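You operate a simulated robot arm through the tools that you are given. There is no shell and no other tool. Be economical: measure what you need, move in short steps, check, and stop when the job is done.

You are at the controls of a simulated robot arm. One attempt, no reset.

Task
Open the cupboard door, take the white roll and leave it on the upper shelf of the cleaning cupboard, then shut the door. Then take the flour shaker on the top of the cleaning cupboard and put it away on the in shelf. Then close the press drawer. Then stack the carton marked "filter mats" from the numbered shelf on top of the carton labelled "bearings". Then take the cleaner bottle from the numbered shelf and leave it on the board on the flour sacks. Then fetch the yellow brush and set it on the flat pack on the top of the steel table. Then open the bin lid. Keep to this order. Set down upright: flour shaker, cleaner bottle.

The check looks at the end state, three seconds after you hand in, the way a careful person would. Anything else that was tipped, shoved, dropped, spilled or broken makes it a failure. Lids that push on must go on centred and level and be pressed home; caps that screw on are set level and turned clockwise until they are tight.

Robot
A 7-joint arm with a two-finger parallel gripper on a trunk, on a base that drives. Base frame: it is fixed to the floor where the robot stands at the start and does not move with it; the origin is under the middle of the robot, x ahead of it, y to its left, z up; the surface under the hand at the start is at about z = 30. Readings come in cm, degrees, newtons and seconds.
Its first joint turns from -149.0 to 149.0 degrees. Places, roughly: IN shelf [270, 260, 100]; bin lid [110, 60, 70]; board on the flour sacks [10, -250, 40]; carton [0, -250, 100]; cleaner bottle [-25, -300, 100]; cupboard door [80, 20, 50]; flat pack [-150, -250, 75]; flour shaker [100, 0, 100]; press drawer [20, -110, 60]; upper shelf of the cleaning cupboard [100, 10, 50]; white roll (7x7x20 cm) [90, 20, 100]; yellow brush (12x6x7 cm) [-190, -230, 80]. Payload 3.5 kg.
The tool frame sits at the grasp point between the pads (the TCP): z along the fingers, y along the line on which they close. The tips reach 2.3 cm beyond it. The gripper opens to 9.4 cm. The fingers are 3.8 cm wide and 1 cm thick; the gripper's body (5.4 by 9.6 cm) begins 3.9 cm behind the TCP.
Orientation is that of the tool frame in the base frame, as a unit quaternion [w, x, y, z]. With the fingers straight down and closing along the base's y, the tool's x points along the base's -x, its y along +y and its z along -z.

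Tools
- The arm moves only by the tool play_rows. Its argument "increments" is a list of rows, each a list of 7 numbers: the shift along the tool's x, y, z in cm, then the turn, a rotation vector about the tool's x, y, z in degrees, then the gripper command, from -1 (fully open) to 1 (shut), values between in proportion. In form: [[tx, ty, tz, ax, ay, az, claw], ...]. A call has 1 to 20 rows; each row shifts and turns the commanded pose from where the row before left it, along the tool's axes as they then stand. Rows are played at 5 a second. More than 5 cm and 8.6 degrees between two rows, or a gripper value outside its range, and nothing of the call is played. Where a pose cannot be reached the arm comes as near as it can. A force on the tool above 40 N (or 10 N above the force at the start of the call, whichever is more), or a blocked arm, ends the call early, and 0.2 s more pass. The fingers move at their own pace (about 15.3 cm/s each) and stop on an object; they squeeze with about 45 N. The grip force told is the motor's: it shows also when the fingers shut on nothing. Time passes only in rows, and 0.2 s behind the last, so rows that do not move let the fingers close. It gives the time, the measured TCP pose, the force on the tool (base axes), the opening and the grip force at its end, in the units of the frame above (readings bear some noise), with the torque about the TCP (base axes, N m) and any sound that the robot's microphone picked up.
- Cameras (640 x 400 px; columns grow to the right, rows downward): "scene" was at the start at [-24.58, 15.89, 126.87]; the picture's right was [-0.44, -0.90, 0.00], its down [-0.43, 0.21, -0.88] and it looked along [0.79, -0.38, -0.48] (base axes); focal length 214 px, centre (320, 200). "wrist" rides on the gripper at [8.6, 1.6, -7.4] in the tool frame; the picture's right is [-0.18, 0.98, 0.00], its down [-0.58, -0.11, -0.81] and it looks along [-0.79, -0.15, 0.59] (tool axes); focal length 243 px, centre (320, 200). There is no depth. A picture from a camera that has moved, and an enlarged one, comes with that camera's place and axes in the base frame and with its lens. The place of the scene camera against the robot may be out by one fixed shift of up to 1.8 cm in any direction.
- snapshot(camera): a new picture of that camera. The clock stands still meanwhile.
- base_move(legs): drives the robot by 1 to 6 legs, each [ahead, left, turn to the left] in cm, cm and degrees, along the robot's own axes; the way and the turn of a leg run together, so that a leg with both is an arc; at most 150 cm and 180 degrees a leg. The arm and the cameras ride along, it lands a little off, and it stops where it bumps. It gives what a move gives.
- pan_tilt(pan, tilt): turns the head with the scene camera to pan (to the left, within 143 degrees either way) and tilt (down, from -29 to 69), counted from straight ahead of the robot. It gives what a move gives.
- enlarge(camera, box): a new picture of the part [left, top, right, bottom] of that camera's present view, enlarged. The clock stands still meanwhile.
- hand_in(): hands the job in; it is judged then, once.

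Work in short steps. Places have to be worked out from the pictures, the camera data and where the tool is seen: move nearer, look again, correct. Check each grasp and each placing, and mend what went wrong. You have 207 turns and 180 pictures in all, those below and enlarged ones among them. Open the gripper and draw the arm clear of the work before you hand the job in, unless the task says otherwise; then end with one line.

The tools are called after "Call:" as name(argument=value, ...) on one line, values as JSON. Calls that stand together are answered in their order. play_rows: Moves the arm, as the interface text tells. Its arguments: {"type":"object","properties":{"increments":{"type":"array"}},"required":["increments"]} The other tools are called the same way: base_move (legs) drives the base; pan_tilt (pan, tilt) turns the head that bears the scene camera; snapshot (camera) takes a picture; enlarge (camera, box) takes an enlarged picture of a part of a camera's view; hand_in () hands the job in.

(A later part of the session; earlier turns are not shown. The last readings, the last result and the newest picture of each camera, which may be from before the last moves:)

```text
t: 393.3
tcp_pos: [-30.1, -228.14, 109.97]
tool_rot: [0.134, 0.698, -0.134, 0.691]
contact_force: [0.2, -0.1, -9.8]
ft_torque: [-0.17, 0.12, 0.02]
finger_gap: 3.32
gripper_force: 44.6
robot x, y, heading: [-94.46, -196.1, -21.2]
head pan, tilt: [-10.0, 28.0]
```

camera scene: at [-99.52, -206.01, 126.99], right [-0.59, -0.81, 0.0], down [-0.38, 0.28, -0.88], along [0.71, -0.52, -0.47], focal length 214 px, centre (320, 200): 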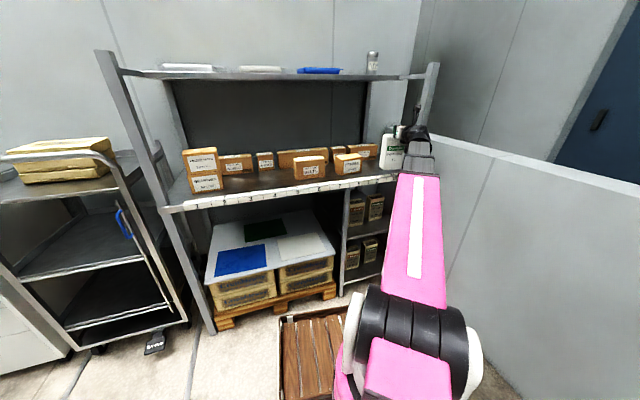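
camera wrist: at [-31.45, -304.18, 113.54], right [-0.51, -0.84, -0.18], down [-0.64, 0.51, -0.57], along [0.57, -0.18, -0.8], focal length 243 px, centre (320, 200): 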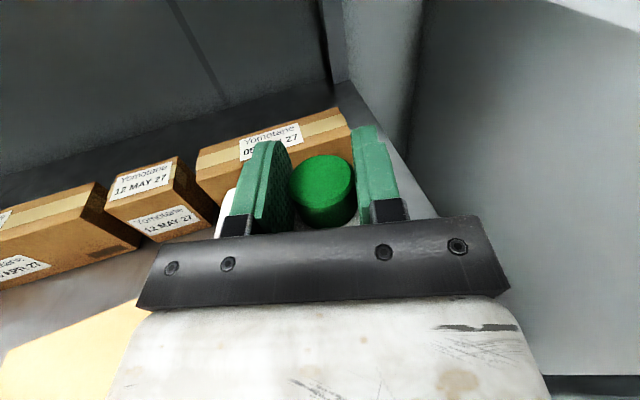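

Positioned in front of the shelf. I lower to TCP z≈66 (bottle base ≈47) and check the view.

Call:
play_rows(increments=[[-1, 0, 0, 0, 0, 0, 1], [-2, 0, 0, 0, 0, 0, 1], [-2.5, 0, 0, 0, 0, 0, 1], [-2.5, 0, 0, 0, 0, 0, 1], [-2.5, 0, 0, 0, 0, 0, 1], [-2.5, 0, 0, 0, 0, 0, 1], [-2.5, 0, 0, 0, 0, 0, 1], [-2.5, 0, 0, 0, 0, 0, 1], [-2.5, 0, 0, 0, 0, 0, 1], [-2.5, 0, 0, 0, 0, 0, 1], [-2.5, 0, 0, 0, 0, 0, 1], [-2.5, 0, 0, 0, 0, 0, 1], [-2.5, 0, 0, 0, 0, 0, 1], [-2.5, 0, 0, 0, 0, 0, 1], [-2.5, 0, 0, 0, 0, 0, 1], [-2.5, 0, 0, 0, 0, 0, 1], [-2.5, 0, 0, 0, 0, 0, 1], [-2.5, 0, 0, 0, 0, 0, 1], [-1, 0, 0, 0, 0, 0, 1], [0, 0, 0, 0, 0, 0, 1]])

Call:
snapshot(camera="wrist")

Call:
snapshot(camera="scene")

```text
t: 397.5
tcp_pos: [-30.6, -228.08, 66.1]
tool_rot: [0.13, 0.7, -0.129, 0.69]
contact_force: [-0.2, 0.5, -9.6]
ft_torque: [-0.19, 0.08, -0.03]
finger_gap: 3.32
gripper_force: 45.0
robot x, y, heading: [-94.68, -196.15, -21.4]
head pan, tilt: [-10.0, 28.0]
```

```text
46 pictures are left
camera wrist: at [-38.04, -226.83, 74.71], right [-0.36, -0.92, -0.18], down [-0.72, 0.39, -0.57], along [0.59, -0.07, -0.8], focal length 243 px, centre (320, 200)
```

wrist: 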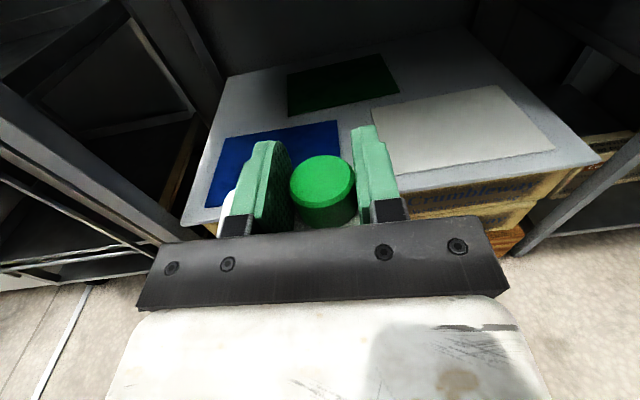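

```text
45 pictures are left
camera scene: at [-110.47, -170.45, 126.99], right [-0.52, -0.85, 0.0], down [-0.4, 0.24, -0.88], along [0.75, -0.46, -0.47], focal length 214 px, centre (320, 200)
```

scene: 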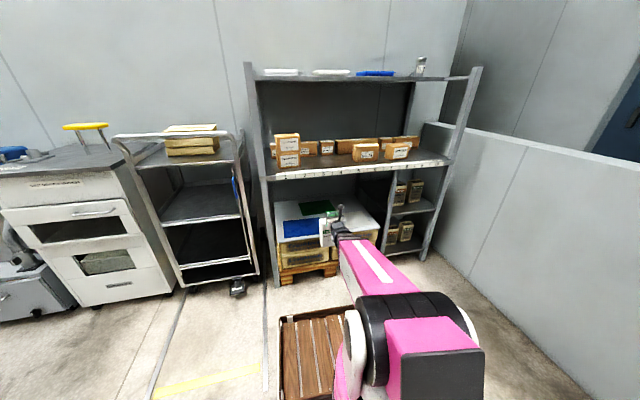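

The board is at z≈41 and the path is clear. I advance 26 cm over the board.

Call:
play_rows(increments=[[0, 0.2, 0.7, 0, 0, 0, 1], [0, 0.3, 1.5, 0, 0, 0, 1], [0, 0.3, 2, 0, 0, 0, 1], [0, 0, 2, 0, 0, 0, 1], [0, 0, 2, 0, 0, 0, 1], [0, 0, 2, 0, 0, 0, 1], [0, 0, 2, 0, 0, 0, 1], [0, 0, 2, 0, 0, 0, 1], [0, 0, 2, 0, 0, 0, 1], [0, 0, 2, 0, 0, 0, 1], [0, 0, 2, 0, 0, 0, 1], [0, 0, 2, 0, 0, 0, 1], [0, 0, 2, 0, 0, 0, 1], [0, 0, 1.5, 0, 0, 0, 1], [0, 0, 0.8, 0, 0, 0, 1], [0, 0, 0, 0, 0, 0, 1]])

Call:
play_rows(increments=[[-0.5, 0, 0, 0, 0, 0, 1], [-0.8, 0, 0, 0, 0, 0, 1], [-0.8, 0, 0, 0, 0, 0, 1], [-0.8, 0, 0, 0, 0, 0, 1], [-0.6, 0, 0, 0, 0, 0, 1], [-0.4, 0, 0, 0, 0, 0, 1], [0, 0, 0, 0, 0, 0, 1]])

Call:
enlarge(camera="scene", box=[260, 150, 400, 290])

```text
t: 400.9
tcp_pos: [-6.24, -238.6, 65.72]
tool_rot: [0.132, 0.699, -0.132, 0.69]
contact_force: [-1.0, 0.3, -8.4]
ft_torque: [-0.19, 0.09, -0.02]
finger_gap: 3.32
gripper_force: 45.7
robot x, y, heading: [-94.58, -196.08, -21.3]
head pan, tilt: [-10.0, 28.0]
```

```text
t: 402.5
tcp_pos: [-6.37, -238.77, 61.78]
tool_rot: [0.13, 0.7, -0.13, 0.69]
contact_force: [0.4, 0.1, -9.0]
ft_torque: [-0.14, 0.04, 0.01]
finger_gap: 3.35
gripper_force: 44.9
robot x, y, heading: [-94.74, -196.24, -21.4]
head pan, tilt: [-10.0, 28.0]
```

```text
2.86 times, centred on (330, 220) of scene
camera zoom: at [-110.46, -170.45, 126.99], right [-0.52, -0.85, 0.0], down [-0.4, 0.24, -0.88], along [0.75, -0.46, -0.47], focal length 613 px, centre (291, 143)
```

zoom: 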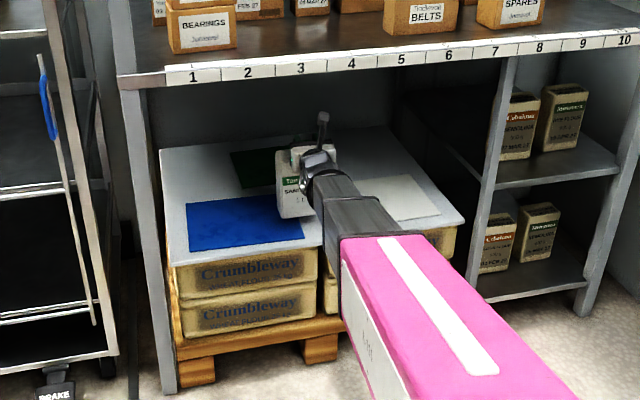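

I lower in fine steps to contact.

Call:
play_rows(increments=[[-0.3, 0, 0, 0, 0, 0, 1], [-0.3, 0, 0, 0, 0, 0, 1], [-0.3, 0, 0, 0, 0, 0, 1], [-0.3, 0, 0, 0, 0, 0, 1], [0, 0, 0, 0, 0, 0, 1]])

Call:
play_rows(increments=[[-0.3, 0, 0, 0, 0, 0, 1], [-0.3, 0, 0, 0, 0, 0, 1], [-0.3, 0, 0, 0, 0, 0, 1], [0, 0, 0, 0, 0, 0, 1]])

```text
t: 403.7
tcp_pos: [-6.44, -239.23, 60.67]
tool_rot: [0.13, 0.7, -0.13, 0.69]
contact_force: [0.2, 0.3, -8.7]
ft_torque: [-0.16, 0.09, 0.01]
finger_gap: 3.33
gripper_force: 44.8
out of reach, approached as far as the arm can: row 1
robot x, y, heading: [-94.68, -196.39, -21.3]
head pan, tilt: [-10.0, 28.0]
```

```text
t: 404.7
tcp_pos: [-6.59, -239.27, 59.76]
tool_rot: [0.13, 0.699, -0.13, 0.691]
contact_force: [-0.3, 0.3, -9.1]
ft_torque: [-0.1, 0.02, -0.01]
finger_gap: 3.32
gripper_force: 45.1
out of reach, approached as far as the arm can: row 1
robot x, y, heading: [-94.72, -195.97, -21.5]
head pan, tilt: [-10.0, 28.0]
```

Call:
play_rows(increments=[[-0.3, 0, 0, 0, 0, 0, 1], [-0.3, 0, 0, 0, 0, 0, 1], [-0.3, 0, 0, 0, 0, 0, 1], [0, 0, 0, 0, 0, 0, 1]])

Call:
play_rows(increments=[[-0.25, 0, 0, 0, 0, 0, 1], [-0.25, 0, 0, 0, 0, 0, 1], [-0.2, 0, 0, 0, 0, 0, 1], [0, 0, 0, 0, 0, 0, 1]])

Call:
snapshot(camera="wrist")

```text
t: 405.5
tcp_pos: [-6.78, -239.5, 59.5]
tool_rot: [0.131, 0.696, -0.129, 0.694]
contact_force: [-2.2, -0.7, 9.6]
ft_torque: [0.28, 0.41, -0.01]
finger_gap: 3.35
gripper_force: 44.9
out of reach, approached as far as the arm can: row 3
robot x, y, heading: [-94.76, -196.62, -21.4]
head pan, tilt: [-10.0, 28.0]
stopped in row 4: the force on the tool passed its limit at 40 N (the readings are from after the stop); the commanded pose is now the measured one
```

```text
t: 406.3
tcp_pos: [-6.76, -239.65, 59.34]
tool_rot: [0.13, 0.693, -0.128, 0.698]
contact_force: [-1.8, -0.4, 10.8]
ft_torque: [0.59, 0.67, 0.06]
finger_gap: 3.36
gripper_force: 45.1
robot x, y, heading: [-94.32, -195.67, -21.4]
head pan, tilt: [-10.0, 28.0]
stopped in row 3: the force on the tool passed its limit at 42 N (the readings are from after the stop); the commanded pose is now the measured one
```

```text
43 pictures are left
camera wrist: at [-14.41, -238.28, 67.81], right [-0.35, -0.92, -0.18], down [-0.71, 0.39, -0.59], along [0.61, -0.08, -0.79], focal length 243 px, centre (320, 200)
```

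wrist: 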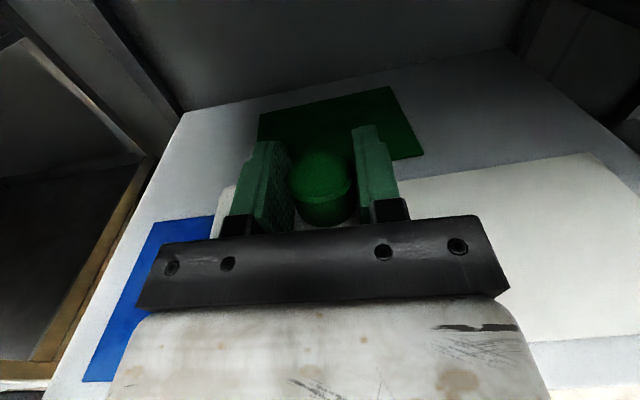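

Base contact is firm. I ease up slightly, release, and withdraw straight back.

Call:
play_rows(increments=[[0.15, 0, 0, 0, 0, 0, 1], [0, 0, 0, 0, 0, 0, 0.2], [0, 0, 0, 0, 0, 0, -0.4], [0, 0, 0, 0, 0, 0, -0.4], [0.5, 0, 0, 0, 0, 0, -0.4], [0.5, 0, -0.5, 0, 0, 0, -0.4], [0, 0, -1, 0, 0, 0, -0.4], [0, 0, -1.5, 0, 0, 0, -0.4], [0, 0, -2, 0, 0, 0, -0.4], [0, 0, -2, 0, 0, 0, -0.4], [0, 0, -2, 0, 0, 0, -0.4], [0, 0, -2, 0, 0, 0, -0.4], [0, 0, -2, 0, 0, 0, -0.4], [0, 0, -2, 0, 0, 0, -0.4], [0, 0, -2, 0, 0, 0, -0.4], [0, 0, -2, 0, 0, 0, -0.4], [0, 0, -2, 0, 0, 0, -0.4], [0, 0, -2, 0, 0, 0, -1], [0, 0, 0, 0, 0, 0, -1]])

Call:
enlarge(camera="scene", box=[260, 150, 400, 290])

Call:
enlarge(camera="scene", box=[0, 100, 160, 320])

```text
t: 410.3
tcp_pos: [-28.25, -231.35, 60.29]
tool_rot: [0.131, 0.694, -0.128, 0.697]
contact_force: [-0.3, -0.2, -0.4]
ft_torque: [0.02, 0.01, -0.02]
finger_gap: 9.4
gripper_force: 0.0
robot x, y, heading: [-94.69, -196.18, -21.6]
head pan, tilt: [-10.0, 28.0]
```

```text
2.86 times, centred on (330, 220) of scene
camera zoom: at [-110.48, -170.45, 126.98], right [-0.52, -0.85, 0.0], down [-0.4, 0.24, -0.88], along [0.75, -0.46, -0.47], focal length 613 px, centre (291, 143)
```

zoom: 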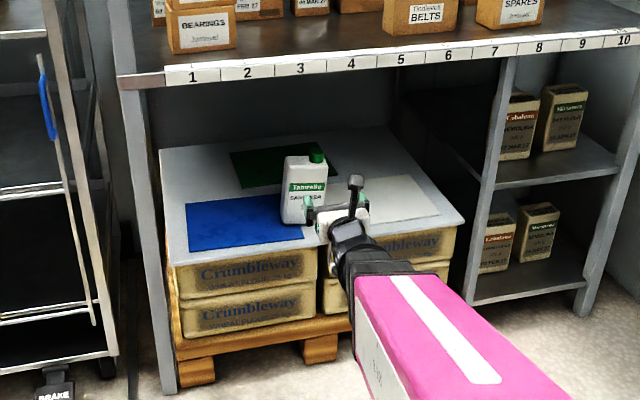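

```text
1.82 times, centred on (80, 210) of scene
camera zoom: at [-110.48, -170.45, 126.98], right [-0.52, -0.85, 0.0], down [-0.4, 0.24, -0.88], along [0.75, -0.46, -0.47], focal length 390 px, centre (756, 182)
```

zoom: 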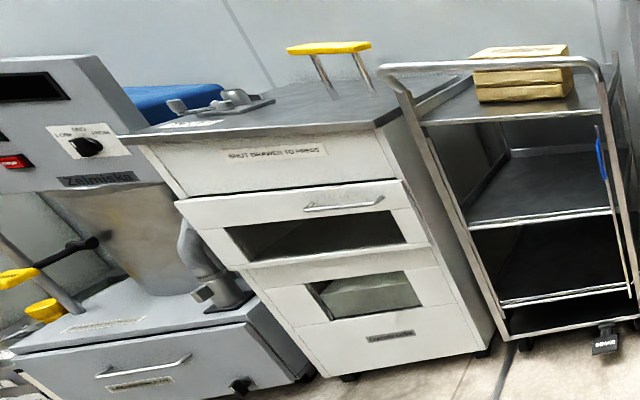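

The bottle stands upright on the board, and the drawer is shut. Next is the brush: I raise the arm, back away from the shelf, and switch to the tool-down posture that closes front-to-back.

Call:
play_rows(increments=[[0, 0, -1, 0, 0, 0, -1], [1, 0, -1, 0, 0, 0, -1], [2, 0, 0, 0, 0, 0, -1], [2.5, 0, 0, 0, 0, 0, -1], [2.5, 0, 0, 0, 0, 0, -1], [2.5, 0, 0, 0, 0, 0, -1], [2.5, 0, 0, 0, 0, 0, -1], [2.5, 0, 0, 0, 0, 0, -1], [2.5, 0, 0, 0, 0, 0, -1], [2.5, 0, 0, 0, 0, 0, -1], [2.5, 0, 0, 0, 0, 0, -1], [2.5, 0, 0, 0, 0, 0, -1], [2.5, 0, 0, 0, 0, 0, -1], [2.5, 0, 0, 0, 0, 0, -1], [2.5, 0, 0, 0, 0, 0, -1], [2.5, 0, 0, 0, 0, 0, -1], [2.5, 0, 0, 0, 0, 0, -1], [2, 0, 0, 0, 0, 0, -1], [1, 0, 0, 0, 0, 0, -1], [0, 0, 0, 0, 0, 0, -1]])

Call:
base_move(legs=[[-62, 0, 0]])

Call:
play_rows(increments=[[0, -0.5, 1, 0, 0, 0, -1], [0, -1, 1.5, 0, 0, 0, -1], [0, -1, 2, 0, 0, 0, -1], [0, -1, 2, 0, 0, 0, -1], [0, -1, 1.5, 0, 0, 0, -1], [0, 0, 0, 0, 0, -4, -1], [0, 0, 0, 0, 0, -8, -1], [0, 0, 0, 0, 0, -8, -1], [0, 0, 0, 0, 0, -8, -1], [0, 0, 0, 0, 0, -8, -1], [0, 0, 0, 0, 0, -8, -1], [0, 0, 0, 0, 0, -8, -1], [0, 0, 0, 0, 0, -8, -1], [0, 0, 0, 0, 0, -8, -1], [0, 0, 0, 0, 0, -8, -1], [0, 0, 0, 0, 0, -8, -1], [0, 0, 0, 0, 0, -6, -1], [0, 0, 0, 0, 0, 0, -1]])

Call:
play_rows(increments=[[0, 0, 0, 4, 0, 0, -1], [0, 0, 0, 7, 0, 0, -1], [0, 0, 0, 8, 0, 0, -1], [0, 0, 0, 8, 0, 0, -1], [0, 0, 0, 8, 0, 0, -1], [0, 0, 0, 8, 0, 0, -1], [0, 0, 0, 8, 0, 0, -1], [0, 0, 0, 8, 0, 0, -1], [0, 0, 0, 8, 0, 0, -1], [0, 0, 0, 8, 0, 0, -1], [0, 0, 0, 8, 0, 0, -1], [0, 0, 0, 7, 0, 0, -1], [0, 0, 0, 0, 0, 0, -1]])

```text
t: 414.5
tcp_pos: [-30.21, -230.37, 101.24]
tool_rot: [0.13, 0.694, -0.128, 0.696]
contact_force: [0.0, 0.8, 0.1]
ft_torque: [0.01, 0.02, 0.01]
finger_gap: 9.41
gripper_force: 0.1
robot x, y, heading: [-94.38, -195.89, -21.4]
head pan, tilt: [-10.0, 28.0]
```

```text
t: 417.9
tcp_pos: [-87.81, -208.04, 101.31]
tool_rot: [0.131, 0.694, -0.129, 0.696]
contact_force: [-0.3, -0.5, 0.2]
ft_torque: [-0.04, 0.01, -0.01]
finger_gap: 9.41
gripper_force: 0.1
robot x, y, heading: [-152.38, -173.77, -21.4]
head pan, tilt: [-10.0, 28.0]
```

```text
t: 421.7
tcp_pos: [-78.78, -206.74, 101.29]
tool_rot: [0.585, 0.582, 0.4, 0.399]
contact_force: [0.0, -1.0, 0.5]
ft_torque: [0.04, 0.02, -0.03]
finger_gap: 9.4
gripper_force: 0.2
robot x, y, heading: [-152.46, -173.72, -21.2]
head pan, tilt: [-10.0, 28.0]
```

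```text
t: 424.5
tcp_pos: [-78.7, -206.71, 101.23]
tool_rot: [0.001, 0.825, 0.565, -0.001]
contact_force: [-0.8, -0.5, -0.4]
ft_torque: [0.02, 0.01, -0.02]
finger_gap: 9.39
gripper_force: 0.1
robot x, y, heading: [-152.46, -173.66, -21.3]
head pan, tilt: [-10.0, 28.0]
```

The hand is vertical. I raise a little and turn to face the table, then look at it.

Call:
play_rows(increments=[[0, 0, -1, 0, 0, 0, -1], [0, 0, -2, 0, 0, 0, -1], [0, 0, -1, 0, 0, 0, -1], [0, 0, 0, 0, 0, 0, -1]])

Call:
base_move(legs=[[0, 0, -86]])

Call:
pan_tilt(pan=-12, tilt=32)

Call:
snapshot(camera="scene")

Call:
snapshot(camera="wrist")

```text
t: 425.5
tcp_pos: [-78.68, -206.64, 105.35]
tool_rot: [0.003, 0.825, 0.566, 0.0]
contact_force: [-0.4, -0.5, -0.4]
ft_torque: [-0.02, -0.03, 0.02]
finger_gap: 9.4
gripper_force: 0.1
robot x, y, heading: [-152.47, -173.77, -21.5]
head pan, tilt: [-10.0, 28.0]
```

```text
t: 429.6
tcp_pos: [-179.67, -249.47, 105.23]
tool_rot: [0.002, 0.989, -0.148, -0.001]
contact_force: [-0.3, 1.8, 0.9]
ft_torque: [-0.01, 0.0, -0.05]
finger_gap: 9.4
gripper_force: 0.1
robot x, y, heading: [-152.02, -173.82, -107.0]
head pan, tilt: [-10.0, 28.0]
```

```text
t: 430.2
tcp_pos: [-179.89, -249.58, 105.3]
tool_rot: [0.002, 0.989, -0.147, -0.002]
contact_force: [0.5, -0.5, -0.6]
ft_torque: [-0.03, 0.01, -0.03]
finger_gap: 9.41
gripper_force: 0.2
robot x, y, heading: [-152.41, -174.31, -107.2]
head pan, tilt: [-12.0, 32.0]
```

```text
40 pictures are left
camera scene: at [-128.49, -154.81, 126.35], right [-0.87, 0.49, 0.0], down [0.26, 0.46, -0.85], along [-0.41, -0.74, -0.53], focal length 214 px, centre (320, 200)
```

scene: 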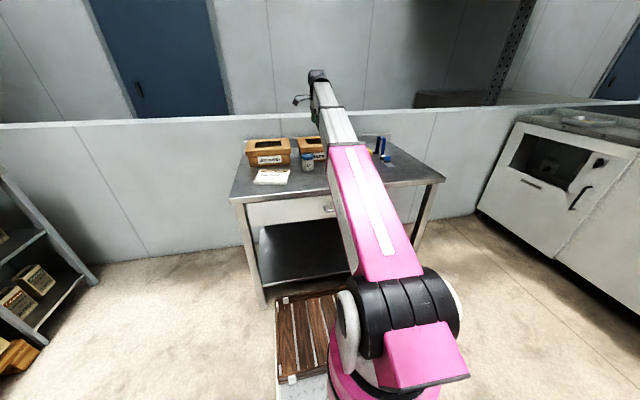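

```text
39 pictures are left
camera wrist: at [-171.94, -253.4, 112.63], right [-0.46, -0.89, 0.0], down [-0.52, 0.28, 0.81], along [-0.72, 0.37, -0.59], focal length 243 px, centre (320, 200)
```

wrist: 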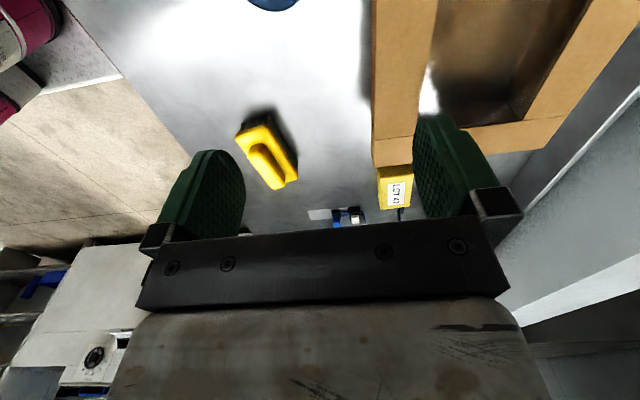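

The brush is at about (-193.5,-232.6), top z≈84, long axis along the table front. I move over it, match its yaw, and lower to z≈92 for a check.

Call:
play_rows(increments=[[-0.8, -0.5, 0, 0, 0, 0, -1], [-1.7, -1.1, 0, 0, 0, -1, -1], [-2.2, -1.5, 0, 0, 0, -1.5, -1], [-2.2, -1.5, 0, 0, 0, -1.5, -1], [-2.2, -1.5, 0, 0, 0, -1.5, -1], [-2.2, -1.5, 1, 0, 0, 0, -1], [-2.2, -1.5, 2, 0, 0, 0, -1], [-2.2, -1.5, 2, 0, 0, 0, -1], [-1.5, -1.1, 2.5, 0, 0, 0, -1], [-0.8, -0.6, 2.5, 0, 0, 0, -1], [0, 0, 2, 0, 0, 0, -1], [0, 0, 1, 0, 0, 0, -1], [0, 0, 0, 0, 0, 0, -1]])

Call:
snapshot(camera="wrist")

```text
t: 433.0
tcp_pos: [-194.36, -233.46, 92.25]
tool_rot: [0.002, 0.995, -0.099, -0.002]
contact_force: [-0.5, -0.2, 0.3]
ft_torque: [-0.04, 0.01, -0.02]
finger_gap: 9.42
gripper_force: 0.0
robot x, y, heading: [-152.19, -173.88, -107.3]
head pan, tilt: [-12.0, 32.0]
```

```text
38 pictures are left
camera wrist: at [-186.32, -236.56, 99.6], right [-0.37, -0.93, 0.01], down [-0.55, 0.22, 0.81], along [-0.75, 0.3, -0.59], focal length 243 px, centre (320, 200)
```

wrist: 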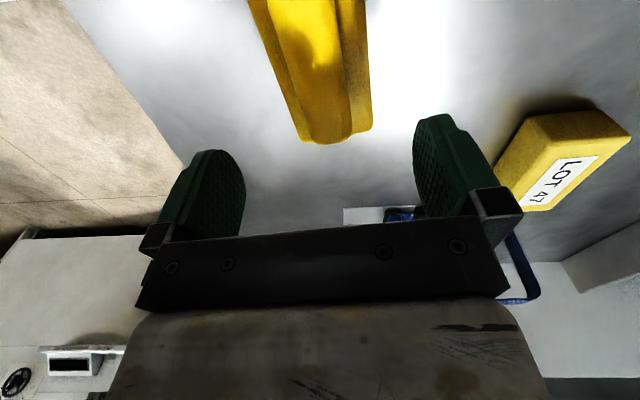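

Well aligned. I shift 1.2 cm, descend to z≈81.3 and grip.

Call:
play_rows(increments=[[-0.6, 0, 1, 0, 0, 0, -1], [-0.6, 0, 2, 0, 0, 0, -1], [0, 0, 2, 0, 0, 0, -1], [0, 0, 2, 0, 0, 0, -1], [0, 0, 2, 0, 0, 0, -1], [0, 0, 1.2, 0, 0, 0, -1], [0, 0, 0.7, 0, 0, 0, -1], [0, 0, 0, 0, 0, 0, -1], [0, 0, 0, 0, 0, 0, -0.3], [0, 0, 0, 0, 0, 0, 0.4], [0, 0, 0, 0, 0, 0, 1], [0, 0, 0, 0, 0, 0, 1]])

Call:
snapshot(camera="wrist")

```text
t: 434.2
tcp_pos: [-195.73, -233.29, 84.6]
tool_rot: [0.005, 0.995, -0.099, -0.002]
contact_force: [2.9, 4.8, 25.1]
ft_torque: [-0.19, -0.35, 0.1]
finger_gap: 9.39
gripper_force: 0.1
robot x, y, heading: [-152.24, -173.7, -107.0]
head pan, tilt: [-12.0, 32.0]
stopped in row 5: the force on the tool passed its limit at 80 N (the readings are from after the stop); the commanded pose is now the measured one
```

```text
37 pictures are left
camera wrist: at [-187.56, -236.34, 92.0], right [-0.37, -0.93, 0.01], down [-0.54, 0.23, 0.81], along [-0.75, 0.3, -0.59], focal length 243 px, centre (320, 200)
```

wrist: 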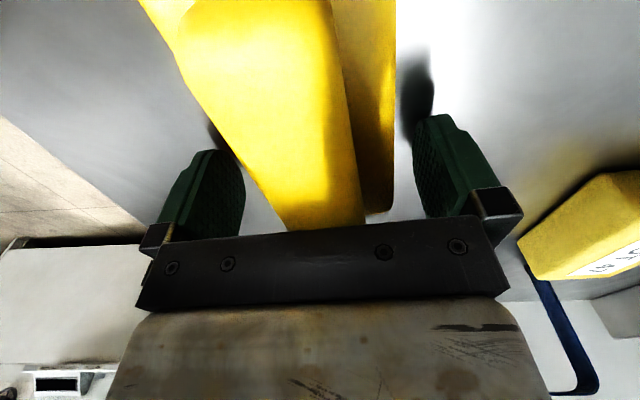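

Contact came early: either the tips are on the table or the palm is on the handle. I raise 0.6 cm and close here.

Call:
play_rows(increments=[[0, 0, -0.6, 0, 0, 0, -1], [0, 0, 0, 0, 0, 0, -0.3], [0, 0, 0, 0, 0, 0, 0.4], [0, 0, 0, 0, 0, 0, 1], [0, 0, 0, 0, 0, 0, 1]])

Call:
snapshot(camera="wrist")

```text
t: 435.4
tcp_pos: [-195.82, -233.33, 84.96]
tool_rot: [0.004, 0.995, -0.099, -0.003]
contact_force: [-0.6, -0.6, -0.2]
ft_torque: [0.06, 0.04, -0.02]
finger_gap: 5.32
gripper_force: 44.9
robot x, y, heading: [-152.07, -173.95, -107.5]
head pan, tilt: [-12.0, 32.0]
```

```text
36 pictures are left
camera wrist: at [-187.59, -236.42, 92.43], right [-0.37, -0.93, 0.01], down [-0.54, 0.23, 0.81], along [-0.75, 0.3, -0.59], focal length 243 px, centre (320, 200)
```

wrist: 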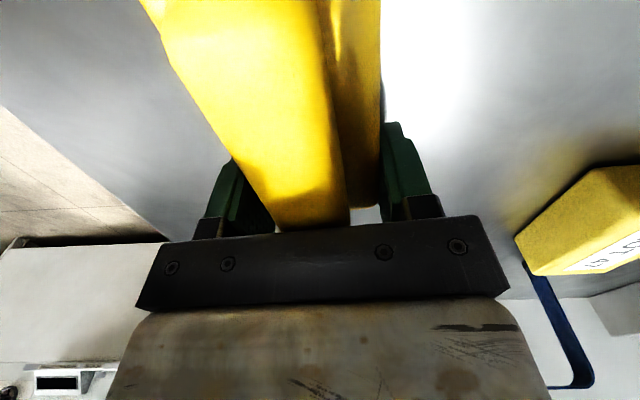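

Gripped (5.3 cm). I lift 15 cm and carry it across to above the flat pack, passing over the jar.

Call:
play_rows(increments=[[0, 0, -0.5, 0, 0, 0, 1], [0, 0, -1.5, 0, 0, 0, 1], [0, 0, -2, 0, 0, 0, 1], [0, 0, -2, 0, 0, 0, 1], [0, 0, -2, 0, 0, 0, 1], [0, 0, -2, 0, 0, 0, 1], [0, 0, -2, 0, 0, 0, 1], [0, 0, -2, 0, 0, 0, 1], [0, 0, -1, 0, 0, 0, 1], [0, 0, 0, 0, 0, 0, 1]])

Call:
play_rows(increments=[[0.8, 0, 0, 0, 0, 0, 1], [1.7, 0, 0, 0, 0, 0, 1], [2.5, 0.1, 0, 0, 0, 0, 1], [2.5, 0.1, 0, 0, 0, 0, 1], [2.5, 0.1, 0, 0, 0, 0, 1], [2.5, 0.2, 0, 0, 0, 0, 1], [2.5, 0.2, 0, 0, 0, 0, 1], [2.5, 0.3, 0, 0, 0, 0, 1], [2.5, 0.3, 0, 0, 0, 0, 1], [2.5, 0.3, 0, 0, 0, 0, 1], [2.5, 0.3, 0, 0, 0, 0, 1], [2.5, 0.3, 0, 0, 0, 0, 1], [2.5, 0.3, 0, 0, 0, 0, 1], [2.5, 0.3, 0, 0, 0, 0, 1], [2.5, 0.3, 0, 0, 0, 0, 1], [2.5, 0.3, 0, 0, 0, 0, 1], [2, 0.2, 0, 0, 0, 0, 1], [1, 0.1, 0, 0, 0, 0, 1], [0, 0, 0, 0, 0, 0, 1]])

Call:
snapshot(camera="wrist")

Call:
enlarge(camera="scene", box=[220, 60, 460, 220])

```text
t: 437.6
tcp_pos: [-195.72, -233.18, 100.11]
tool_rot: [0.004, 0.995, -0.099, -0.002]
contact_force: [0.1, -0.8, -0.2]
ft_torque: [0.0, 0.04, 0.01]
finger_gap: 5.35
gripper_force: 45.2
robot x, y, heading: [-152.1, -173.67, -107.3]
head pan, tilt: [-12.0, 32.0]
```

```text
t: 441.6
tcp_pos: [-156.67, -244.73, 100.05]
tool_rot: [0.004, 0.995, -0.1, -0.002]
contact_force: [0.2, 1.0, -0.8]
ft_torque: [0.01, 0.04, 0.0]
finger_gap: 5.32
gripper_force: 45.1
robot x, y, heading: [-152.13, -173.75, -107.3]
head pan, tilt: [-12.0, 32.0]
```

```text
35 pictures are left
camera wrist: at [-148.52, -247.9, 107.36], right [-0.37, -0.93, 0.01], down [-0.54, 0.23, 0.81], along [-0.75, 0.3, -0.59], focal length 243 px, centre (320, 200)
```

wrist: 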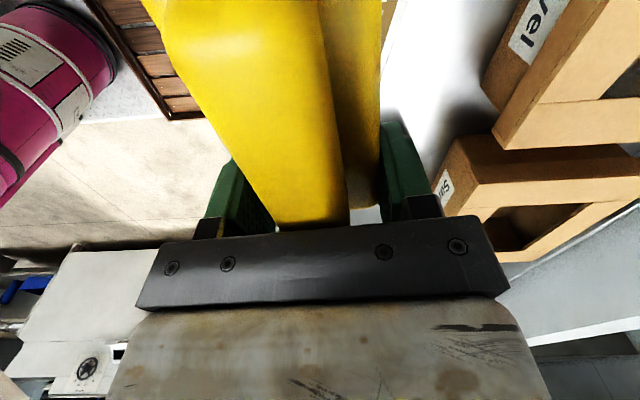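

```text
2.50 times, centred on (340, 140) of scene
camera zoom: at [-128.49, -154.81, 126.35], right [-0.87, 0.49, 0.0], down [0.26, 0.46, -0.85], along [-0.41, -0.74, -0.53], focal length 536 px, centre (270, 350)
```

zoom: 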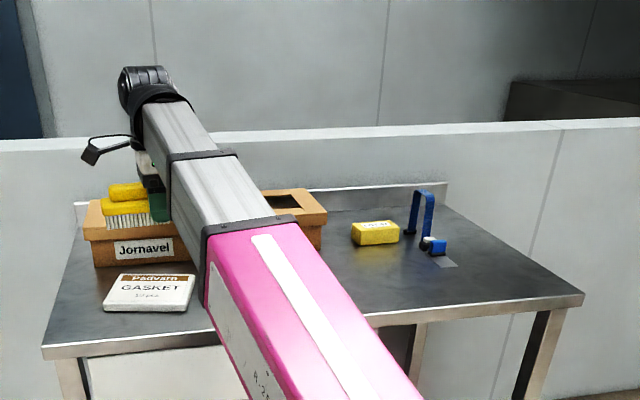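

The flat pack "GASKET" is centred at (-152.4,-242.2) with top z≈84. I move over its centre, rotate 15° to suit, and lower.

Call:
play_rows(increments=[[0.7, -0.7, 0, 0, 0, 0, 1], [1.5, -1.3, 0, 0, 0, 2, 1], [1.5, -1.3, 0, 0, 0, 3, 1], [0, 0, 0, 0, 0, 4, 1], [0, 0, 0, 0, 0, 4, 1], [0, 0, 1, 0, 0, 2, 1], [0, 0, 2, 0, 0, 0, 1], [0, 0, 2, 0, 0, 0, 1], [0, 0, 2, 0, 0, 0, 1], [0, 0, 2, 0, 0, 0, 1], [0, 0, 1, 0, 0, 0, 1], [0, 0, 0, 0, 0, 0, 1]])

Call:
enlarge(camera="scene", box=[220, 90, 380, 220])

```text
t: 444.2
tcp_pos: [-152.4, -242.5, 89.83]
tool_rot: [0.005, 0.973, -0.229, -0.001]
contact_force: [-0.3, -0.1, -1.6]
ft_torque: [0.08, 0.05, 0.0]
finger_gap: 5.36
gripper_force: 45.0
robot x, y, heading: [-152.24, -173.73, -107.2]
head pan, tilt: [-12.0, 32.0]
```

```text
3.08 times, centred on (300, 155) of scene
camera zoom: at [-128.49, -154.81, 126.35], right [-0.87, 0.49, 0.0], down [0.26, 0.46, -0.85], along [-0.41, -0.74, -0.53], focal length 660 px, centre (382, 338)
```

zoom: 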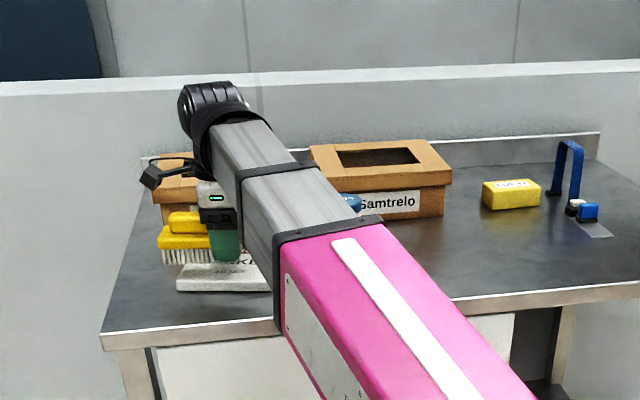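

The brush was gripped near its right end; its centre is about 4.3 cm left of the hand. I shift right 4.3 cm so the brush centres on the pack, and check.

Call:
play_rows(increments=[[-1, 0, 0, 0, 0, 0, 1], [-1.5, 0, 0, 0, 0, 0, 1], [-1.3, 0, 0, 0, 0, 0, 1], [-0.5, 0, 0, 0, 0, 0, 1], [0, 0, 1, 0, 0, 0, 1], [0, 0, 0.6, 0, 0, 0, 1], [0, 0, 0, 0, 0, 0, 1]])

Call:
enlarge(camera="scene", box=[240, 130, 340, 200])

```text
t: 445.8
tcp_pos: [-156.4, -240.54, 88.27]
tool_rot: [0.004, 0.974, -0.228, -0.002]
contact_force: [0.2, 0.1, -0.9]
ft_torque: [0.01, 0.05, 0.0]
finger_gap: 5.34
gripper_force: 45.3
robot x, y, heading: [-152.33, -173.41, -107.3]
head pan, tilt: [-12.0, 32.0]
```

```text
5.71 times, centred on (290, 165) of scene
camera zoom: at [-128.49, -154.81, 126.35], right [-0.87, 0.49, 0.0], down [0.26, 0.46, -0.85], along [-0.41, -0.74, -0.53], focal length 1226 px, centre (491, 400)
```

zoom: 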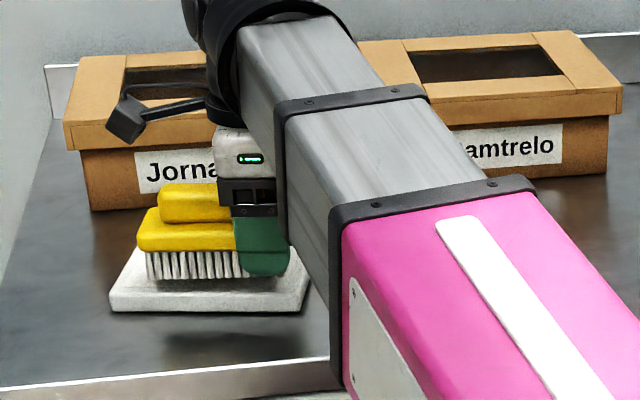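

The brush is now over the pack. I lower in fine steps to contact.

Call:
play_rows(increments=[[0, 0, 0.3, 0, 0, 0, 1], [0, 0, 0.3, 0, 0, 0, 1], [0, 0, 0.3, 0, 0, 0, 1], [0, 0, 0.2, 0, 0, 0, 1], [0, 0, 0, 0, 0, 0, 1]])

Call:
play_rows(increments=[[0, 0, 0.25, 0, 0, 0, 1], [0, 0, 0.25, 0, 0, 0, 1], [0, 0, 0.25, 0, 0, 0, 1], [0, 0, 0, 0, 0, 0, 1]])

```text
t: 447.0
tcp_pos: [-156.38, -240.67, 87.25]
tool_rot: [0.005, 0.974, -0.228, -0.002]
contact_force: [0.6, 0.1, -0.3]
ft_torque: [0.01, 0.02, 0.01]
finger_gap: 5.37
gripper_force: 44.9
robot x, y, heading: [-152.03, -173.82, -107.2]
head pan, tilt: [-12.0, 32.0]
```

```text
t: 448.0
tcp_pos: [-156.43, -240.51, 86.52]
tool_rot: [0.005, 0.974, -0.228, -0.002]
contact_force: [-0.2, -2.7, 31.9]
ft_torque: [0.27, -0.18, -0.02]
finger_gap: 5.37
gripper_force: 44.9
robot x, y, heading: [-152.26, -173.77, -107.4]
head pan, tilt: [-12.0, 32.0]
```

Contact. I ease up 0.2 cm, open, and raise straight up.

Call:
play_rows(increments=[[0, 0, -0.25, 0, 0, 0, 1], [0, 0, 0, 0, 0, 0, 0], [0, 0, 0, 0, 0, 0, -0.7], [0, 0, 0, 0, 0, 0, -0.8], [0, 0, -0.5, 0, 0, 0, -0.8], [0, 0, -1, 0, 0, 0, -0.8], [0, 0, -1.5, 0, 0, 0, -0.8], [0, 0, -2, 0, 0, 0, -0.8], [0, 0, -2.5, 0, 0, 0, -0.8], [0, 0, -2.5, 0, 0, 0, -0.8], [0, 0, -2.5, 0, 0, 0, -1], [0, 0, -2.5, 0, 0, 0, -1], [0, 0, -2, 0, 0, 0, -1], [0, 0, 0, 0, 0, 0, -1]])

Call:
enlarge(camera="scene", box=[220, 110, 360, 210])

Call:
snapshot(camera="wrist")

```text
t: 451.0
tcp_pos: [-156.2, -240.28, 103.75]
tool_rot: [0.005, 0.973, -0.229, -0.002]
contact_force: [0.4, 0.2, 0.0]
ft_torque: [0.0, 0.03, -0.03]
finger_gap: 9.4
gripper_force: 0.0
robot x, y, heading: [-152.57, -173.72, -107.2]
head pan, tilt: [-12.0, 32.0]
```

```text
4.00 times, centred on (290, 160) of scene
camera zoom: at [-128.49, -154.81, 126.35], right [-0.87, 0.49, 0.0], down [0.26, 0.46, -0.85], along [-0.41, -0.74, -0.53], focal length 858 px, centre (440, 360)
```

zoom: 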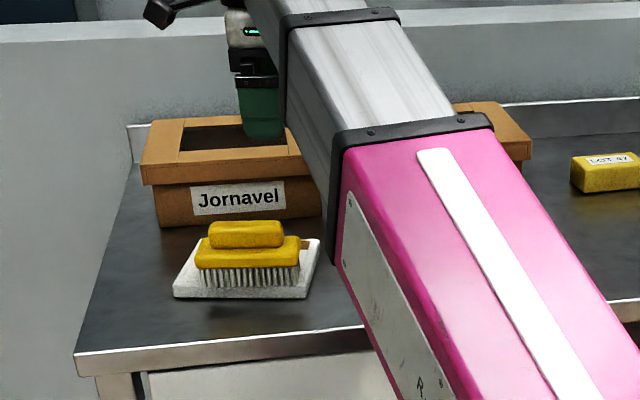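

```text
30 pictures are left
camera wrist: at [-149.22, -245.41, 111.12], right [-0.6, -0.8, 0.01], down [-0.47, 0.36, 0.81], along [-0.65, 0.48, -0.59], focal length 243 px, centre (320, 200)
```

wrist: 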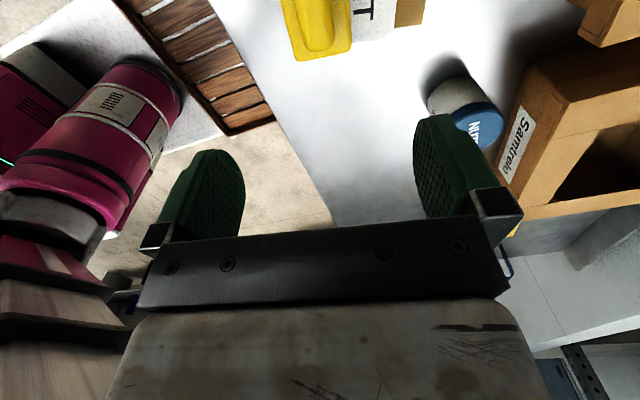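

The brush rests fully on the flat pack. Last is the bin lid: I back away from the table, return the hand to horizontal, and drive towards the bins.

Call:
base_move(legs=[[-40, 0, 0], [0, 0, 162], [150, 0, 0], [70, 0, 0]])

Call:
play_rows(increments=[[0, 0, 0, -4, 0, 0, -1], [0, 0, 0, -7, 0, 0, -1], [0, 0, 0, -8, 0, 0, -1], [0, 0, 0, -8, 0, 0, -1], [0, 0, 0, -8, 0, 0, -1], [0, 0, 0, -8, 0, 0, -1], [0, 0, 0, -8, 0, 0, -1], [0, 0, 0, -8, 0, 0, -1], [0, 0, 0, -8, 0, 0, -1], [0, 0, 0, -8, 0, 0, -1], [0, 0, 0, -8, 0, 0, -1], [0, 0, 0, -7, 0, 0, -1], [0, 0, 0, 0, 0, 0, -1]])

Call:
play_rows(increments=[[0, 0, 0, 0, 0, 4, -1], [0, 0, 0, 0, 0, 7, -1], [0, 0, 0, 0, 0, 8, -1], [0, 0, 0, 0, 0, 8, -1], [0, 0, 0, 0, 0, 8, -1], [0, 0, 0, 0, 0, 8, -1], [0, 0, 0, 0, 0, 8, -1], [0, 0, 0, 0, 0, 8, -1], [0, 0, 0, 0, 0, 8, -1], [0, 0, 0, 0, 0, 8, -1], [0, 0, 0, 0, 0, 8, -1], [0, 0, 0, 0, 0, 7, -1], [0, 0, 0, 0, 0, 0, -1]])

Call:
pan_tilt(pan=-30, tilt=30)

Call:
snapshot(camera="scene")

```text
t: 470.6
tcp_pos: [8.3, 108.06, 103.7]
tool_rot: [0.003, 0.372, 0.928, 0.005]
contact_force: [0.1, 1.0, 0.3]
ft_torque: [0.01, 0.02, 0.01]
finger_gap: 9.39
gripper_force: 0.1
robot x, y, heading: [-15.15, 45.72, 55.8]
head pan, tilt: [-12.0, 32.0]
```

```text
t: 473.4
tcp_pos: [8.39, 108.02, 103.72]
tool_rot: [0.265, 0.261, 0.654, 0.659]
contact_force: [-0.5, 0.6, 0.0]
ft_torque: [0.0, 0.03, 0.0]
finger_gap: 9.4
gripper_force: 0.0
robot x, y, heading: [-15.31, 45.67, 55.8]
head pan, tilt: [-12.0, 32.0]
```

```text
t: 476.2
tcp_pos: [29.34, 90.31, 116.86]
tool_rot: [-0.288, 0.638, 0.291, 0.652]
contact_force: [0.5, 0.3, 0.0]
ft_torque: [0.01, -0.01, 0.01]
finger_gap: 9.4
gripper_force: 0.1
out of reach, approached as far as the arm can: row 3, 4, 5, 6, 7, 8, 9, 10, 11, 12
robot x, y, heading: [-15.16, 45.74, 55.6]
head pan, tilt: [-12.0, 32.0]
```

```text
t: 477.0
tcp_pos: [29.34, 90.26, 116.86]
tool_rot: [-0.288, 0.638, 0.293, 0.652]
contact_force: [-0.3, 0.2, -0.4]
ft_torque: [-0.02, 0.02, 0.0]
finger_gap: 9.4
gripper_force: 0.1
robot x, y, heading: [-15.21, 45.79, 55.6]
head pan, tilt: [-30.0, 30.0]
```

```text
29 pictures are left
camera scene: at [-41.06, 33.94, 126.66], right [0.43, -0.9, 0.0], down [-0.45, -0.22, -0.87], along [0.78, 0.37, -0.5], focal length 214 px, centre (320, 200)
```

scene: 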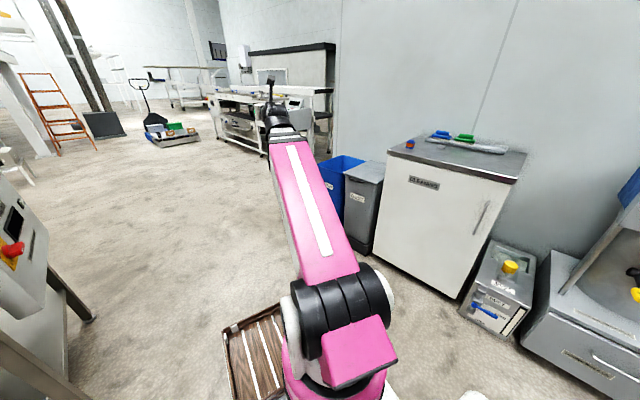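

I turn to face the bins squarely (−18°), shift over, and look.

Call:
base_move(legs=[[0, 0, -73.5], [0, 50, 0]])

Call:
pan_tilt(pan=-20, tilt=32)

Call:
snapshot(camera="scene")

Call:
snapshot(camera="wrist")

```text
t: 483.1
tcp_pos: [55.7, 63.08, 116.91]
tool_rot: [0.161, 0.686, -0.148, 0.694]
contact_force: [0.2, -0.3, -0.4]
ft_torque: [0.01, -0.03, 0.01]
finger_gap: 9.41
gripper_force: 0.0
robot x, y, heading: [0.09, 93.31, -18.2]
head pan, tilt: [-30.0, 30.0]
```

```text
t: 483.9
tcp_pos: [55.77, 63.09, 116.88]
tool_rot: [0.161, 0.686, -0.149, 0.694]
contact_force: [-0.3, -0.2, 0.2]
ft_torque: [0.01, -0.03, 0.03]
finger_gap: 9.39
gripper_force: 0.0
robot x, y, heading: [0.75, 93.43, -18.0]
head pan, tilt: [-20.0, 32.0]
```

```text
28 pictures are left
camera scene: at [-17.79, 116.8, 126.35], right [-0.62, -0.79, 0.0], down [-0.42, 0.33, -0.85], along [0.67, -0.52, -0.53], focal length 214 px, centre (320, 200)
```

scene: 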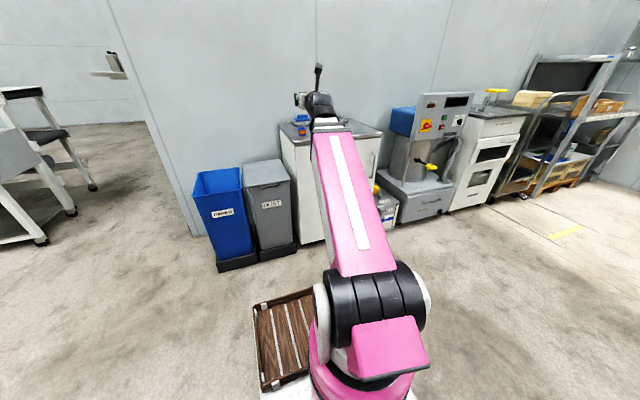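

```text
27 pictures are left
camera wrist: at [48.29, 65.09, 125.35], right [-0.42, -0.89, -0.17], down [-0.68, 0.43, -0.59], along [0.6, -0.13, -0.79], focal length 243 px, centre (320, 200)
```

wrist: 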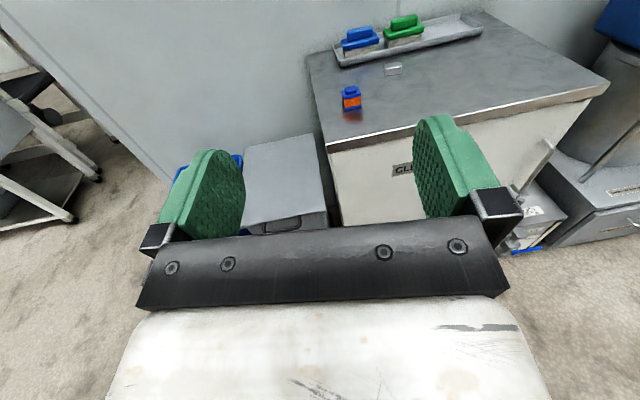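

The lid's front edge is around (95,68), z≈62, with the hinge ~42 cm behind it. I bring the hand in front of the handle, lower, for a closer look.

Call:
play_rows(increments=[[-0.5, -0.5, 0.5, 2, 0, 0, -1], [-1.5, -1, 1, 2, 0, 0, -1], [-2.5, -1, 1, 2, 0, 0, -1], [-2.5, -1, 1, 1, 0, 0, -1], [-2.5, -1, 1, 0, 0, 0, -1], [-2.5, -1, 1, 0, 0, 0, -1], [-2.5, -1, 1, 0, 0, 0, -1], [-2.5, -1, 1, 0, 0, 0, -1], [-2.5, -1, 1, 0, 0, 0, -1], [-2.5, -1, 1, 0, 0, 0, -1], [-2.5, -1, 0.5, 0, 0, 0, -1], [-2.5, -1, 0.5, 0, 0, 0, -1], [-2.5, -1, 0.5, 0, 0, 0, -1], [-2.5, -1, 0.5, 0, 0, 0, -1], [-2.5, -1, 0.5, 0, 0, 0, -1], [-2.5, -1, 0, 0, 0, 0, -1], [-2.5, -1, 0, 0, 0, 0, -1], [-2.5, -0.6, 0, 0, 0, 0, -1], [-2, 0, 0, 0, 0, 0, -1], [0, 0, 0, 0, 0, 0, -1]])

Call:
snapshot(camera="wrist")

Call:
enlarge(camera="scene", box=[190, 130, 320, 280])

```text
t: 488.1
tcp_pos: [70.12, 66.25, 76.43]
tool_rot: [0.114, 0.696, -0.102, 0.701]
contact_force: [-0.1, -0.5, -0.4]
ft_torque: [-0.02, 0.0, 0.01]
finger_gap: 9.42
gripper_force: 0.2
out of reach, approached as far as the arm can: row 11, 12, 14, 15, 16, 17, 18, 19
robot x, y, heading: [0.16, 93.34, -17.9]
head pan, tilt: [-20.0, 32.0]
```

```text
26 pictures are left
camera wrist: at [62.53, 67.4, 85.05], right [-0.3, -0.94, -0.17], down [-0.73, 0.34, -0.59], along [0.61, -0.05, -0.79], focal length 243 px, centre (320, 200)
```

wrist: 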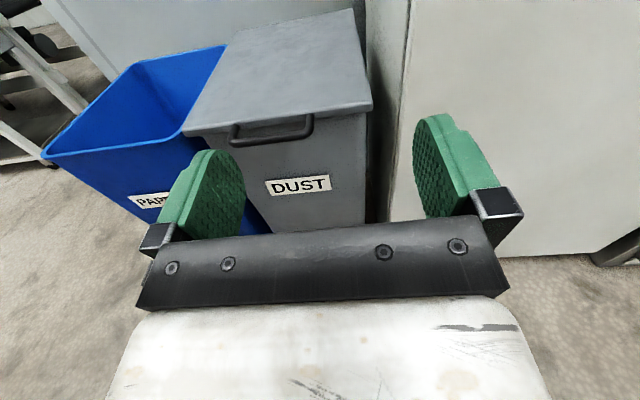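

```text
2.67 times, centred on (255, 205) of scene
camera zoom: at [-17.79, 116.81, 126.35], right [-0.62, -0.79, 0.0], down [-0.42, 0.33, -0.85], along [0.67, -0.52, -0.53], focal length 572 px, centre (493, 187)
```

zoom: 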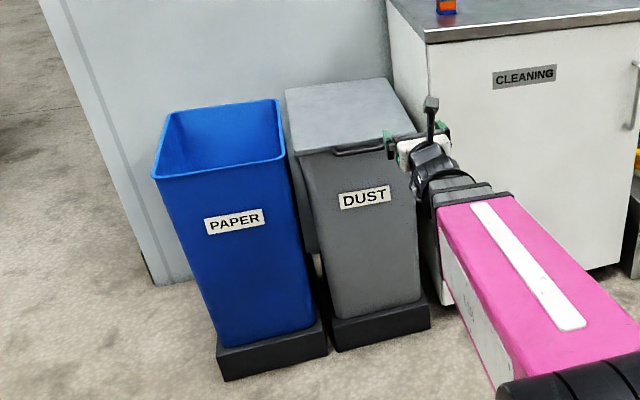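

The handle is a bail bar at about (89.8,69), z≈65.5, under the lid's front edge (lid z≈67). I close the fingers and move to just below bar height, 14 cm in front of it.

Call:
play_rows(increments=[[-0.7, -0.5, 0.2, 0, 0, 0, 1], [-1.4, -0.9, 0.3, 0, 0, 0, 1], [-1.7, -1, 0.3, 0, 0, 0, 1], [-1.7, -1, 0.3, 0, 0, 0, 1], [-1.7, -1, 0.3, 0, 0, 0, 1], [-1.7, -1, 0.3, 0, 0, 0, 1], [-1.7, -1, 0.3, 0, 0, 0, 1], [-1.7, -1, 0.2, 0, 0, 0, 1], [-1.2, -0.8, 0, 0, 0, 0, 1], [-0.6, -0.5, 0, 0, 0, 0, 1], [0, 0, 0, 0, 0, 0, 1]])

Call:
snapshot(camera="wrist")

```text
t: 490.5
tcp_pos: [71.73, 62.99, 65.12]
tool_rot: [0.114, 0.696, -0.102, 0.701]
contact_force: [-0.2, 0.4, 0.0]
ft_torque: [0.0, -0.02, 0.0]
finger_gap: 0.0
gripper_force: 41.9
out of reach, approached as far as the arm can: row 1, 2, 3, 4, 5, 6, 7, 8, 9, 10
robot x, y, heading: [0.48, 93.19, -18.0]
head pan, tilt: [-20.0, 32.0]
```

```text
24 pictures are left
camera wrist: at [64.09, 63.98, 73.58], right [-0.29, -0.94, -0.17], down [-0.73, 0.34, -0.59], along [0.61, -0.05, -0.79], focal length 243 px, centre (320, 200)
```

wrist: 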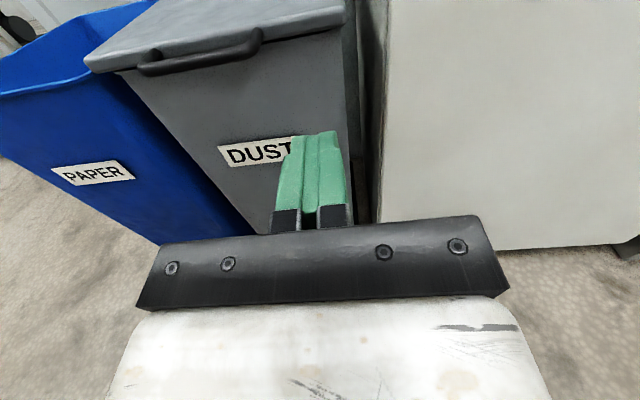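

The arm is limited sideways here, so I shift the base left 11 cm and lower 3 cm.

Call:
base_move(legs=[[0, 11, 0]])

Call:
play_rows(increments=[[-0.8, 0, 0.3, 0, 0, 0, 1], [-1.2, 0, 0.5, 0, 0, 0, 1], [-0.9, 0, 0.5, 0, 0, 0, 1], [0, 0, 0, 0, 0, 0, 1]])

Call:
snapshot(camera="wrist")

```text
t: 491.7
tcp_pos: [75.16, 73.41, 65.14]
tool_rot: [0.114, 0.696, -0.102, 0.701]
contact_force: [-0.2, 0.0, 0.0]
ft_torque: [0.02, 0.03, -0.03]
finger_gap: 0.0
gripper_force: 42.4
robot x, y, heading: [4.07, 103.74, -17.8]
head pan, tilt: [-20.0, 32.0]
```

```text
t: 492.7
tcp_pos: [76.42, 73.03, 62.23]
tool_rot: [0.111, 0.697, -0.1, 0.701]
contact_force: [1.1, 0.1, 0.0]
ft_torque: [0.02, 0.01, -0.01]
finger_gap: 0.01
gripper_force: 42.2
robot x, y, heading: [3.79, 103.46, -18.0]
head pan, tilt: [-20.0, 32.0]
```

```text
23 pictures are left
camera wrist: at [68.77, 73.92, 70.71], right [-0.29, -0.94, -0.17], down [-0.74, 0.33, -0.59], along [0.61, -0.05, -0.79], focal length 243 px, centre (320, 200)
```

wrist: 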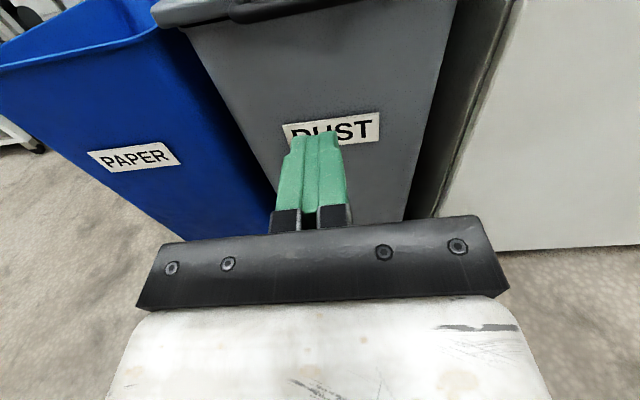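

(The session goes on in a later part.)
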